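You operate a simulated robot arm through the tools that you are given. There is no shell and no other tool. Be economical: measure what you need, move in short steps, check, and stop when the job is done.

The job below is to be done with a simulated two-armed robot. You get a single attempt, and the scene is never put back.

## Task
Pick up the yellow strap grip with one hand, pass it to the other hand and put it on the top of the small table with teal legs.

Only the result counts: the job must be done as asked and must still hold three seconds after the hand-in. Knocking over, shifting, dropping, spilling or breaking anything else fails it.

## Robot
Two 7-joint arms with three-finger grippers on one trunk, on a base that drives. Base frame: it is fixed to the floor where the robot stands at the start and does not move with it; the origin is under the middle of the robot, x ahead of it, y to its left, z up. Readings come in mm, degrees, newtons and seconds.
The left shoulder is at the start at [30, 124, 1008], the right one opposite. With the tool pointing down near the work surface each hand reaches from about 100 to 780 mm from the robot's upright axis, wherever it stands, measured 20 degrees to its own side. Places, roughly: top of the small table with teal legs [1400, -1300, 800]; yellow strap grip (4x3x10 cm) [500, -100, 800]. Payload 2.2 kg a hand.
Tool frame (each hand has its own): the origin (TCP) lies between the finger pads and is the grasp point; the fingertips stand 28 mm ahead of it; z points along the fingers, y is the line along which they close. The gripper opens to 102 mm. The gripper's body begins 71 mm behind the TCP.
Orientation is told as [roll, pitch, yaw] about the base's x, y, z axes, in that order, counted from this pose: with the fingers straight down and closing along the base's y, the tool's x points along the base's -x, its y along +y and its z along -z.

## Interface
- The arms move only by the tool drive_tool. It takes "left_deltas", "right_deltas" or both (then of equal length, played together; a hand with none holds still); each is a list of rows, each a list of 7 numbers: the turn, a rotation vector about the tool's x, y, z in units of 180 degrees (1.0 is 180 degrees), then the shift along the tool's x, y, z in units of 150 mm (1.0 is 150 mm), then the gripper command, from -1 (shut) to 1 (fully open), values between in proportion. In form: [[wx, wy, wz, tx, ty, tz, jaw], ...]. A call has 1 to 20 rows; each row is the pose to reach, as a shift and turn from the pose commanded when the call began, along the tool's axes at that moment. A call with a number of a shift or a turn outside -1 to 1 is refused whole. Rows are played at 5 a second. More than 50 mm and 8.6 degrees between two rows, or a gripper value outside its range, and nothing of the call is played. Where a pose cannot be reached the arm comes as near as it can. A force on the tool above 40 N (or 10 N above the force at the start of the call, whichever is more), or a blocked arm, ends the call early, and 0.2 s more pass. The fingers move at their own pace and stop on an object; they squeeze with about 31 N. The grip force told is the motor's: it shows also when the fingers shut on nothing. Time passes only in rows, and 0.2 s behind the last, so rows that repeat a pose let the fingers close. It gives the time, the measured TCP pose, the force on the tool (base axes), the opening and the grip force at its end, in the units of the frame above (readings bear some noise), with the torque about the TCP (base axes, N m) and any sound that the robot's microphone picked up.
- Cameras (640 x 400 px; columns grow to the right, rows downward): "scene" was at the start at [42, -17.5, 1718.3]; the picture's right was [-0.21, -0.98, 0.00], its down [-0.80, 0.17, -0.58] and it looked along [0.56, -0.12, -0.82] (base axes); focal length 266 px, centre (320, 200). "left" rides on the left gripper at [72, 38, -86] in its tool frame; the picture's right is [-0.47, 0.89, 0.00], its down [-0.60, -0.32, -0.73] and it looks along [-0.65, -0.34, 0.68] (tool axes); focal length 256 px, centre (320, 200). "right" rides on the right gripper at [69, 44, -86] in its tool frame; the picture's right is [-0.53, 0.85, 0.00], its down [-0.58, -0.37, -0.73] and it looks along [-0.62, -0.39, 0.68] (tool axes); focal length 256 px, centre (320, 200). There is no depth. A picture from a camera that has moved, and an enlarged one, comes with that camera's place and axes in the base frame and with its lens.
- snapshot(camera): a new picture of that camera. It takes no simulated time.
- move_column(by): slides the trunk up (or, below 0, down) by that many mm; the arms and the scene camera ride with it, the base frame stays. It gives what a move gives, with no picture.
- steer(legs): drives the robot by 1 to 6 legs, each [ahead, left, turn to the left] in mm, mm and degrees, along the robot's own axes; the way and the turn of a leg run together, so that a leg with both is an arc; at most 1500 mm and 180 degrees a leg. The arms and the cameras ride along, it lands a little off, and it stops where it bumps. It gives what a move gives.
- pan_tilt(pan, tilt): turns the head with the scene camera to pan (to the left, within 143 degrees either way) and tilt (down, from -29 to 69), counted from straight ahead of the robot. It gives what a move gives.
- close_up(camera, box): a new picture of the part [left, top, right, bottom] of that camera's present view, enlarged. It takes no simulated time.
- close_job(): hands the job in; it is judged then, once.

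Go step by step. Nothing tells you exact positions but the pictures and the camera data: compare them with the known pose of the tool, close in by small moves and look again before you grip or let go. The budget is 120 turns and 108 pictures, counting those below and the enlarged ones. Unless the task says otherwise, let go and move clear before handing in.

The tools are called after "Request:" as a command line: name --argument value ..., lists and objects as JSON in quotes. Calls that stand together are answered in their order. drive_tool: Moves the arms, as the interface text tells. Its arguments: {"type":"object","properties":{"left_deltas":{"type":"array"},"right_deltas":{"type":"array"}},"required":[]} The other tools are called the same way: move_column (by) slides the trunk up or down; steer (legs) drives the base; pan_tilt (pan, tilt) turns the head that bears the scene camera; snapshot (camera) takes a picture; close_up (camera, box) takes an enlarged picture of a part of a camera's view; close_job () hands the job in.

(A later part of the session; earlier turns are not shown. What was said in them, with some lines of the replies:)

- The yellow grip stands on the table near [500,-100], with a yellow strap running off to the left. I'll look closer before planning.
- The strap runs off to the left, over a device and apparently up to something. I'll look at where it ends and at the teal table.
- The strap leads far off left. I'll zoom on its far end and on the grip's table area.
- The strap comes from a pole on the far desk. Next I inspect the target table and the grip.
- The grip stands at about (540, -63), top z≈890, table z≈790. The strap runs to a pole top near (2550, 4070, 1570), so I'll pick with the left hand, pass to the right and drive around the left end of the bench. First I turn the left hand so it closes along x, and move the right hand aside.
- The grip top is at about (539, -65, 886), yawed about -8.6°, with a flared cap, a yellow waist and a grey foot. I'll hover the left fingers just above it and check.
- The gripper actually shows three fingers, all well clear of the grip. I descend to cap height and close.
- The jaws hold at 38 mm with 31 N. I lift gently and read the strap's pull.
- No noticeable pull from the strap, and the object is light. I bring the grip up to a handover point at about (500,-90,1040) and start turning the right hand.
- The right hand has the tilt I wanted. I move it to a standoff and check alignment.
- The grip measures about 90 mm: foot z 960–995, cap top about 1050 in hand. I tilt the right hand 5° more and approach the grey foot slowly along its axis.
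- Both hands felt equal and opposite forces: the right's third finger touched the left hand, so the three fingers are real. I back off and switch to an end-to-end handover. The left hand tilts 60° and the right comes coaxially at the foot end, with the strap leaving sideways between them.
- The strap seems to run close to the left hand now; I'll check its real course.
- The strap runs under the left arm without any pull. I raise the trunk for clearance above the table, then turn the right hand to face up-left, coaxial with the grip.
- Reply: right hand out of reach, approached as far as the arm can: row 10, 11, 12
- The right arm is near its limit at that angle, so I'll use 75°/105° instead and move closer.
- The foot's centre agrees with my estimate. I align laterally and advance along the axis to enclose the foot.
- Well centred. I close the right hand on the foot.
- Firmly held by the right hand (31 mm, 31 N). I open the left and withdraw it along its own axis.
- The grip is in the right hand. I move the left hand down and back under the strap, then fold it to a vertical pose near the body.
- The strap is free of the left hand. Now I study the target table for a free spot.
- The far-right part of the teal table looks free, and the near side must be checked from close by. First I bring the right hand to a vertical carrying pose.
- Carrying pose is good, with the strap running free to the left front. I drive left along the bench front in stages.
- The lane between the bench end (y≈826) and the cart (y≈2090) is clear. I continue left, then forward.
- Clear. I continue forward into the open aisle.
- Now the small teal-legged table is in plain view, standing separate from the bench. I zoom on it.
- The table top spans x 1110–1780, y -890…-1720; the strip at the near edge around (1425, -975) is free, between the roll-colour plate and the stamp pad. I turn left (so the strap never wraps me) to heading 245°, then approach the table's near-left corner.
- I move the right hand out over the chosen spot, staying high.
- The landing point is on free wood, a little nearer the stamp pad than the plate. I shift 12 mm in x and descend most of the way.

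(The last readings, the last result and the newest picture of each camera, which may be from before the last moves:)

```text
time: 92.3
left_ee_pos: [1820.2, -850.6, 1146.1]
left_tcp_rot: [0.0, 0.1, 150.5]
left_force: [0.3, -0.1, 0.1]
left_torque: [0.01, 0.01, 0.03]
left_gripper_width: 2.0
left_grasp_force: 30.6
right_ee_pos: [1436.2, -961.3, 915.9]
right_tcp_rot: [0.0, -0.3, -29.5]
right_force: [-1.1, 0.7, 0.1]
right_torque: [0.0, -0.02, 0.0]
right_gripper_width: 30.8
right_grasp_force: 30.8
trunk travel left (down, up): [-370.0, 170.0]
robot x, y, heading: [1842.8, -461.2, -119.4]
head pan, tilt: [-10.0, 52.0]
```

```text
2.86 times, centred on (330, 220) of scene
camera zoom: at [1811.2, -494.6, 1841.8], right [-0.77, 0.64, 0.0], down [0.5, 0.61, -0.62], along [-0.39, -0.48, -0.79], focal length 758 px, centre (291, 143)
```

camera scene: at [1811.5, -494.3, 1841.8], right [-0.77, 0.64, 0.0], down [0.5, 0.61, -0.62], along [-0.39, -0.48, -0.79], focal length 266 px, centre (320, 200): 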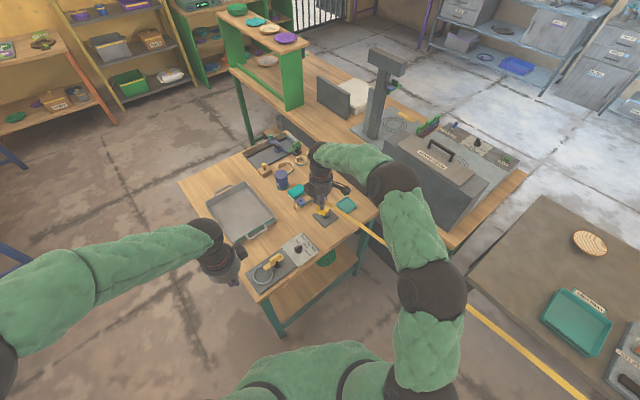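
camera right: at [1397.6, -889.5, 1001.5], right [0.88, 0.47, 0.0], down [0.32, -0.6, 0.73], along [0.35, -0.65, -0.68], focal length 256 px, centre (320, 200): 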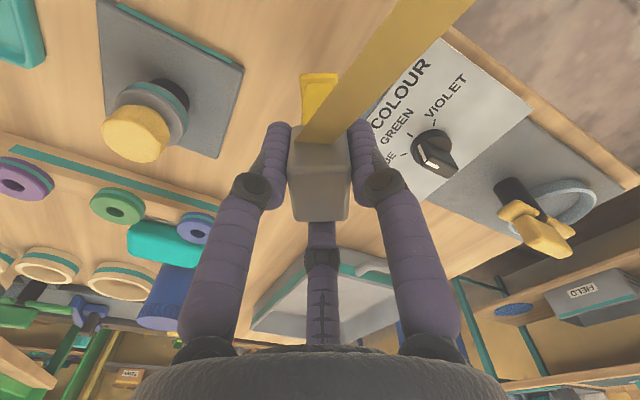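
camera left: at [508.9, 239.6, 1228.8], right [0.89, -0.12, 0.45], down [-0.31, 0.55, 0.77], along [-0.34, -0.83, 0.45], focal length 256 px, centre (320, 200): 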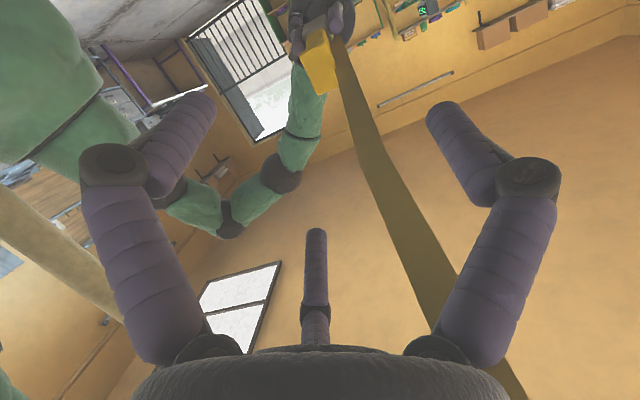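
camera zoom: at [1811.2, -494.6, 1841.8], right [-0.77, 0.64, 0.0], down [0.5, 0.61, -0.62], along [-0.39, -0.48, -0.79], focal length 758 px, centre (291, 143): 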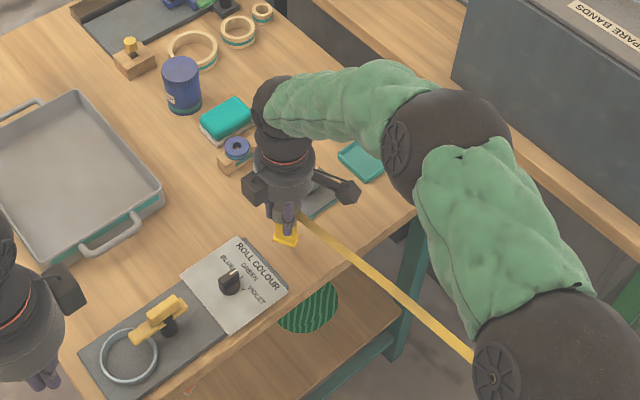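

Clear on both sides. I lower close to the surface, then creep with the force reading.

Request:
drive_tool --right_deltas '[[0, 0, 0, 0, 0, 0.1, -1], [0, 0, 0, 0, 0, 0.17, -1], [0, 0, 0, 0, 0, 0.213, -1], [0, 0, 0, 0, 0, 0.213, -1]]'

Request:
drive_tool --right_deltas '[[0, 0, 0, 0, 0, 0.01, -1], [0, 0, 0, 0, 0, 0.02, -1], [0, 0, 0, 0, 0, 0.02, -1]]'

Request:
close_up --camera "right" --box '[200, 20, 440, 230]'

```text
time: 93.3
left_ee_pos: [1819.6, -850.5, 1145.7]
left_tcp_rot: [0.0, 0.1, 150.4]
left_force: [-1.0, 0.2, -0.4]
left_torque: [0.0, -0.01, 0.0]
left_gripper_width: 2.0
left_grasp_force: 31.8
right_ee_pos: [1435.7, -960.9, 883.1]
right_tcp_rot: [0.0, -0.3, -29.5]
right_force: [-0.5, -0.1, 0.0]
right_torque: [0.0, -0.02, 0.03]
right_gripper_width: 30.5
right_grasp_force: 31.0
trunk travel left (down, up): [-370.0, 170.0]
robot x, y, heading: [1843.5, -458.9, -119.4]
head pan, tilt: [-10.0, 52.0]
```

```text
time: 94.1
left_ee_pos: [1820.3, -851.6, 1145.4]
left_tcp_rot: [0.0, 0.1, 150.4]
left_force: [-0.4, -0.1, 0.2]
left_torque: [0.03, 0.01, -0.03]
left_gripper_width: 1.9
left_grasp_force: 30.8
right_ee_pos: [1436.4, -960.7, 881.0]
right_tcp_rot: [0.0, -0.3, -29.6]
right_force: [-0.4, -0.1, 1.1]
right_torque: [0.0, 0.03, -0.01]
right_gripper_width: 30.6
right_grasp_force: 30.7
trunk travel left (down, up): [-370.0, 170.0]
robot x, y, heading: [1842.7, -457.2, -119.3]
head pan, tilt: [-10.0, 52.0]
```

```text
1.90 times, centred on (320, 125) of right
camera zoom: at [1396.6, -889.6, 966.7], right [0.88, 0.47, 0.0], down [0.32, -0.6, 0.73], along [0.35, -0.65, -0.68], focal length 488 px, centre (320, 343)
```

zoom: 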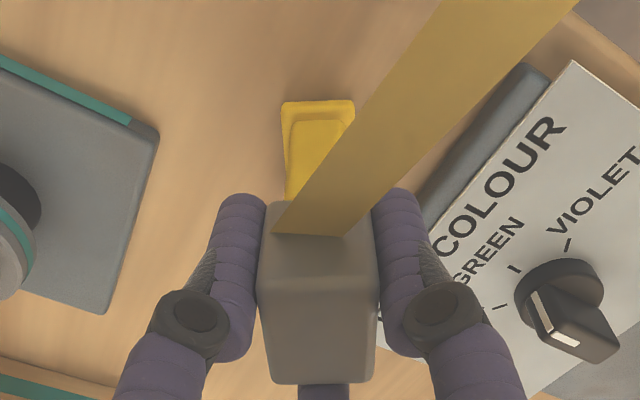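

Request:
drive_tool --right_deltas '[[0, 0, 0, 0, 0, 0.013, -1], [0, 0, 0, 0, 0, 0.013, -1]]'

Request:
drive_tool --right_deltas '[[0, 0, 0, 0, 0, 0.013, -1], [0, 0, 0, 0, 0, 0.013, -1]]'

Request:
drive_tool --right_deltas '[[0, 0, 0, 0, 0, 0.013, -1], [0, 0, 0, 0, 0, 0.013, -1]]'

```text
time: 94.7
left_ee_pos: [1821.6, -851.0, 1146.1]
left_tcp_rot: [0.0, 0.1, 150.4]
left_force: [-0.5, -0.2, 0.5]
left_torque: [0.0, -0.01, -0.02]
left_gripper_width: 1.8
left_grasp_force: 31.2
right_ee_pos: [1436.1, -960.2, 879.7]
right_tcp_rot: [-0.2, -0.2, -29.5]
right_force: [1.5, 0.9, 10.5]
right_torque: [0.3, -0.01, -0.03]
right_gripper_width: 30.4
right_grasp_force: 31.2
trunk travel left (down, up): [-370.0, 170.0]
robot x, y, heading: [1844.8, -458.9, -119.9]
head pan, tilt: [-10.0, 52.0]
```

```text
time: 95.3
left_ee_pos: [1820.8, -850.0, 1146.7]
left_tcp_rot: [0.1, 0.1, 150.4]
left_force: [-0.5, 0.0, -0.1]
left_torque: [-0.02, -0.02, -0.01]
left_gripper_width: 2.1
left_grasp_force: 30.6
right_ee_pos: [1435.7, -962.4, 880.2]
right_tcp_rot: [-0.5, -0.3, -29.6]
right_force: [1.3, 1.6, 25.3]
right_torque: [0.41, 0.03, -0.04]
right_gripper_width: 30.2
right_grasp_force: 31.2
trunk travel left (down, up): [-370.0, 170.0]
robot x, y, heading: [1840.1, -460.5, -119.4]
head pan, tilt: [-10.0, 52.0]
```

```text
time: 95.9
left_ee_pos: [1821.7, -849.1, 1145.7]
left_tcp_rot: [0.1, 0.1, 150.3]
left_force: [0.0, -0.3, 0.1]
left_torque: [0.0, 0.0, 0.01]
left_gripper_width: 2.1
left_grasp_force: 30.8
right_ee_pos: [1435.6, -961.6, 880.3]
right_tcp_rot: [-0.5, -0.3, -29.6]
right_force: [4.9, 9.7, 20.3]
right_torque: [0.9, -0.25, -0.08]
right_gripper_width: 30.4
right_grasp_force: 31.1
trunk travel left (down, up): [-370.0, 170.0]
robot x, y, heading: [1843.5, -456.8, -119.5]
head pan, tilt: [-10.0, 52.0]
stopped in row 2 (right hand): the force on the tool passed its limit at 42 N (the readings are from after the stop); the commanded pose is now the measured one
```

It rests on the table (contact at z≈880). I relieve the pressure and check before letting go.

Request:
drive_tool --right_deltas '[[0, 0, 0, 0, 0, -0.005, -1], [0, 0, 0, 0, 0, -0.005, -1]]'

Request:
close_up --camera "right" --box '[200, 20, 440, 230]'

Request:
close_up --camera "scene" --box '[280, 190, 380, 260]'

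```text
time: 96.5
left_ee_pos: [1820.8, -850.0, 1145.8]
left_tcp_rot: [0.0, 0.1, 150.5]
left_force: [0.2, -0.2, 0.1]
left_torque: [-0.03, -0.01, -0.01]
left_gripper_width: 2.2
left_grasp_force: 31.1
right_ee_pos: [1435.9, -961.3, 879.4]
right_tcp_rot: [-0.4, -0.2, -29.6]
right_force: [3.9, 7.5, 17.7]
right_torque: [0.61, -0.11, -0.06]
right_gripper_width: 30.4
right_grasp_force: 31.7
trunk travel left (down, up): [-370.0, 170.0]
robot x, y, heading: [1844.0, -458.0, -119.6]
head pan, tilt: [-10.0, 52.0]
```

```text
1.90 times, centred on (320, 125) of right
camera zoom: at [1396.8, -889.6, 965.9], right [0.88, 0.47, -0.01], down [0.32, -0.59, 0.74], along [0.34, -0.65, -0.68], focal length 488 px, centre (320, 343)
```

zoom: 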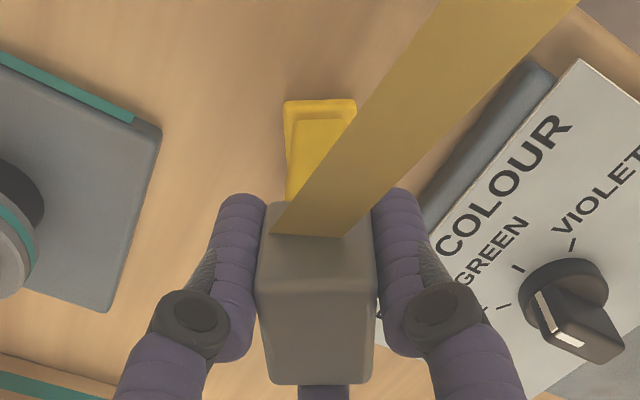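

```text
5.71 times, centred on (330, 225) of scene
camera zoom: at [1812.6, -492.4, 1841.9], right [-0.77, 0.64, 0.0], down [0.5, 0.61, -0.62], along [-0.39, -0.48, -0.79], focal length 1517 px, centre (263, 57)
```

zoom: 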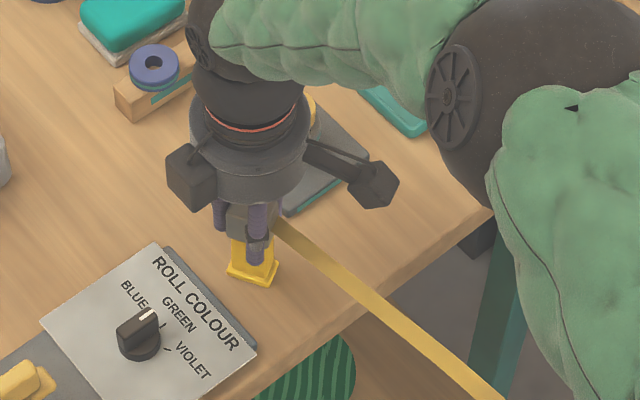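

Request:
drive_tool --right_deltas '[[0, 0, 0, 0, 0, -0.007, -1], [0, 0, 0, 0, 0, -0.007, -1]]'

Request:
drive_tool --right_deltas '[[0, 0, 0, 0, 0, -0.004, -1], [0, 0, 0, 0, 0, -0.004, -1]]'

```text
time: 97.1
left_ee_pos: [1822.4, -850.9, 1145.2]
left_tcp_rot: [0.0, 0.1, 150.4]
left_force: [0.4, -0.1, -0.4]
left_torque: [0.04, -0.01, -0.01]
left_gripper_width: 2.0
left_grasp_force: 31.0
right_ee_pos: [1436.4, -962.1, 879.7]
right_tcp_rot: [-0.4, -0.2, -29.6]
right_force: [1.0, 5.1, 9.2]
right_torque: [0.31, -0.04, -0.03]
right_gripper_width: 30.7
right_grasp_force: 30.7
trunk travel left (down, up): [-370.0, 170.0]
robot x, y, heading: [1840.9, -461.4, -119.3]
head pan, tilt: [-10.0, 52.0]
```

```text
time: 97.7
left_ee_pos: [1820.5, -850.1, 1145.2]
left_tcp_rot: [0.0, 0.1, 150.4]
left_force: [0.2, 0.2, 1.0]
left_torque: [0.04, -0.01, -0.04]
left_gripper_width: 2.0
left_grasp_force: 30.4
right_ee_pos: [1435.5, -963.9, 880.0]
right_tcp_rot: [-0.4, -0.2, -29.5]
right_force: [2.6, 2.6, 4.6]
right_torque: [0.11, -0.12, -0.02]
right_gripper_width: 30.6
right_grasp_force: 30.4
trunk travel left (down, up): [-370.0, 170.0]
robot x, y, heading: [1840.1, -456.0, -119.4]
head pan, tilt: [-10.0, 52.0]
```

Only about 5 N now. I open the fingers slowly to about 65 mm and look.

Request:
drive_tool --right_deltas '[[0, 0, 0, 0, 0, 0, -0.4], [0, 0, 0, 0, 0, 0, -0.36], [0, 0, 0, 0, 0, 0, -0.32], [0, 0, 0, 0, 0, 0, -0.26], [0, 0, 0, 0, 0, 0, -0.15], [0, 0, 0, 0, 0, 0, 0], [0, 0, 0, 0, 0, 0, 0.15], [0, 0, 0, 0, 0, 0, 0.28], [0, 0, 0, 0, 0, 0, 0.28]]'

Request:
snapshot --camera "right"

Request:
close_up --camera "scene" --box '[280, 190, 380, 260]'

```text
time: 99.7
left_ee_pos: [1820.0, -851.5, 1147.1]
left_tcp_rot: [0.0, 0.1, 150.4]
left_force: [-0.1, -1.2, -0.2]
left_torque: [0.01, -0.03, 0.03]
left_gripper_width: 2.1
left_grasp_force: 31.3
right_ee_pos: [1434.2, -962.7, 880.2]
right_tcp_rot: [-0.3, -0.2, -29.6]
right_force: [0.3, 0.6, 0.2]
right_torque: [0.04, -0.02, 0.01]
right_gripper_width: 65.2
right_grasp_force: 0.2
trunk travel left (down, up): [-370.0, 170.0]
robot x, y, heading: [1847.4, -461.1, -119.4]
head pan, tilt: [-10.0, 52.0]
```

```text
37 pictures are left
camera right: at [1396.0, -890.5, 966.0], right [0.88, 0.47, 0.0], down [0.32, -0.6, 0.74], along [0.34, -0.65, -0.68], focal length 256 px, centre (320, 200)
```

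right: 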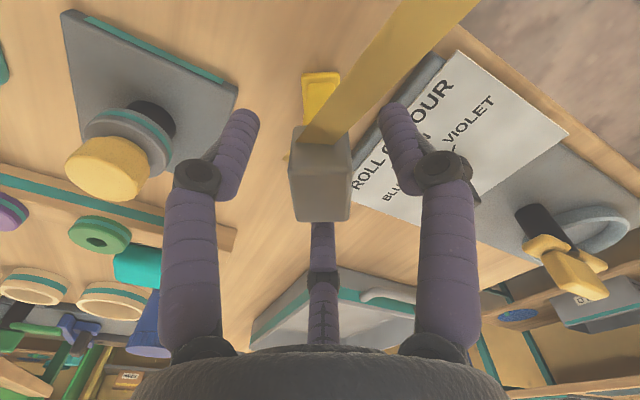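

```text
5.71 times, centred on (330, 225) of scene
camera zoom: at [1810.9, -495.0, 1841.8], right [-0.77, 0.64, 0.0], down [0.5, 0.61, -0.62], along [-0.39, -0.48, -0.79], focal length 1517 px, centre (263, 57)
```

zoom: 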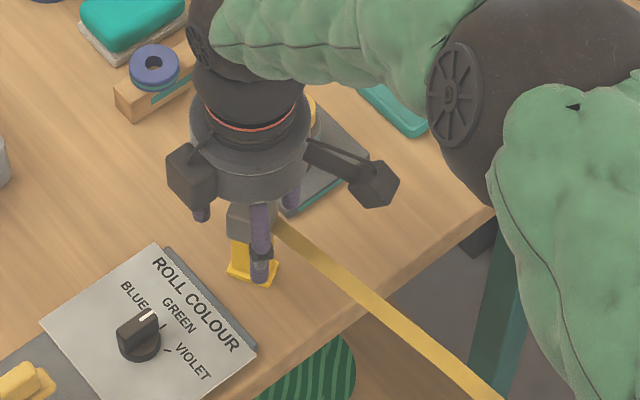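

It stands on its own. I lift the hand straight up.

Request:
drive_tool --right_deltas '[[0, 0, 0, 0, 0, -0.06, 0.28], [0, 0, 0, 0, 0, -0.15, 0.28], [0, 0, 0, 0, 0, -0.3, 0.28], [0, 0, 0, 0, 0, -0.45, 0.28], [0, 0, 0, 0, 0, -0.6, 0.28], [0, 0, 0, 0, 0, -0.8, 0.28], [0, 0, 0, 0, 0, -1, 0.28], [0, 0, 0, 0, 0, -1, 0.28]]'

Request:
snapshot --camera "right"

Request:
close_up --camera "scene" --box '[240, 150, 420, 290]'

```text
time: 101.5
left_ee_pos: [1821.2, -851.3, 1146.4]
left_tcp_rot: [0.0, 0.1, 150.4]
left_force: [-0.3, -0.4, 0.1]
left_torque: [0.01, 0.04, 0.0]
left_gripper_width: 2.4
left_grasp_force: 31.7
right_ee_pos: [1435.8, -961.7, 1030.0]
right_tcp_rot: [-0.4, -0.2, -29.6]
right_force: [-0.4, -0.2, 0.8]
right_torque: [0.01, 0.01, -0.04]
right_gripper_width: 65.2
right_grasp_force: 0.1
trunk travel left (down, up): [-370.0, 170.0]
robot x, y, heading: [1840.8, -462.3, -119.4]
head pan, tilt: [-10.0, 52.0]
```

```text
35 pictures are left
camera right: at [1396.4, -889.3, 1116.6], right [0.88, 0.47, 0.0], down [0.32, -0.6, 0.74], along [0.34, -0.65, -0.68], focal length 256 px, centre (320, 200)
```

right: 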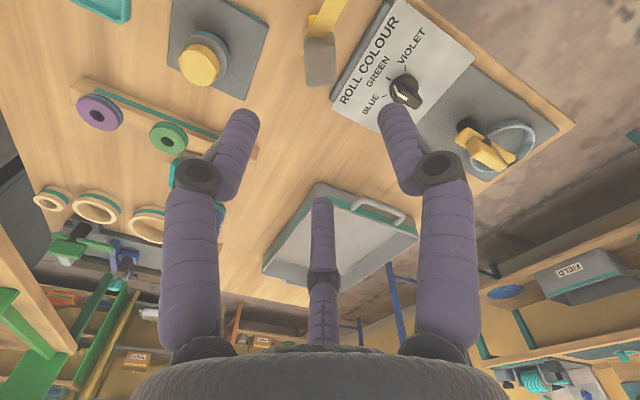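

```text
2.86 times, centred on (330, 220) of scene
camera zoom: at [1810.5, -495.4, 1841.7], right [-0.77, 0.64, 0.0], down [0.5, 0.61, -0.62], along [-0.39, -0.48, -0.79], focal length 758 px, centre (291, 143)
```

zoom: 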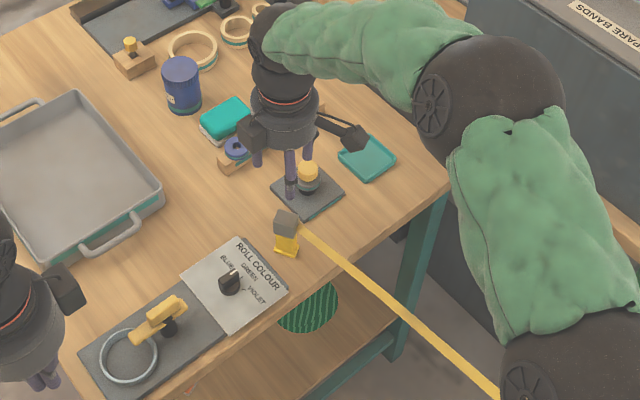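

The grip stands free on the table top. I raise the hand further and let a few seconds pass to check that it holds.

Request:
drive_tool --right_deltas '[[0, 0, 0, 0, 0, -0.25, 0.28], [0, 0, 0, 0, 0, -0.5, 0.28], [0, 0, 0, 0, 0, -0.75, 0.28], [0, 0, 0, 0, 0, -0.9, 0.28], [0, 0, 0, 0, 0, -0.9, 0.28], [0, 0, 0, 0, 0, -0.9, 0.28], [0, 0, 0, 0, 0, -0.9, 0.28], [0, 0, 0, 0, 0, -0.9, 0.28], [0, 0, 0, 0, 0, -0.9, 0.28], [0, 0, 0, 0, 0, -0.9, 0.28], [0, 0, 0, 0, 0, -0.9, 0.28], [0, 0, 0, 0, 0, -0.9, 0.28], [0, 0, 0, 0, 0, -0.9, 0.28], [0, 0, 0, 0, 0, -0.9, 0.28], [0, 0, 0, 0, 0, -0.9, 0.28]]'

Request:
close_up --camera "scene" --box '[240, 150, 420, 290]'

```text
time: 104.7
left_ee_pos: [1819.9, -851.1, 1145.9]
left_tcp_rot: [0.0, 0.1, 150.4]
left_force: [0.1, -0.6, 1.0]
left_torque: [-0.03, 0.0, -0.02]
left_gripper_width: 2.2
left_grasp_force: 30.9
right_ee_pos: [1434.2, -963.7, 1166.3]
right_tcp_rot: [-0.5, -0.2, -29.7]
right_force: [0.4, -0.2, 0.7]
right_torque: [0.01, -0.02, -0.06]
right_gripper_width: 65.1
right_grasp_force: 0.1
trunk travel left (down, up): [-370.0, 170.0]
robot x, y, heading: [1841.4, -457.8, -119.7]
head pan, tilt: [-10.0, 52.0]
```

```text
2.86 times, centred on (330, 220) of scene
camera zoom: at [1810.9, -494.9, 1841.8], right [-0.77, 0.64, 0.0], down [0.5, 0.61, -0.62], along [-0.39, -0.48, -0.79], focal length 758 px, centre (291, 143)
```

zoom: 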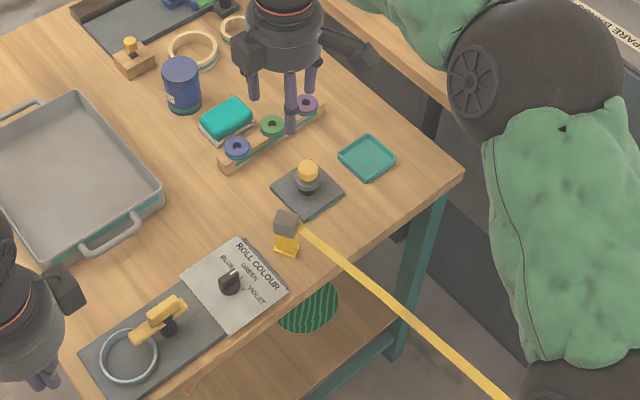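

The yellow strap grip went from the left hand to the right hand and now stands free, cap down, on top of the small teal-legged table. It held steady for about five seconds after release, and I saw nothing else disturbed.

Request:
close_job

```text
The job is handed in.
```

The yellow strap grip is on top of the small table with teal legs. The left hand picked it up, passed it to the right hand, and the right hand set it down near the table's front edge.

It is standing upside down, on its cap with the grey foot up, because the right hand took it by the foot. I watched it for about five seconds after letting go and it stayed put. In the pictures I took, nothing else had been knocked over or moved.

During a first handover attempt the two hands touched lightly (about 6 N), so I backed off and passed the grip end to end instead.
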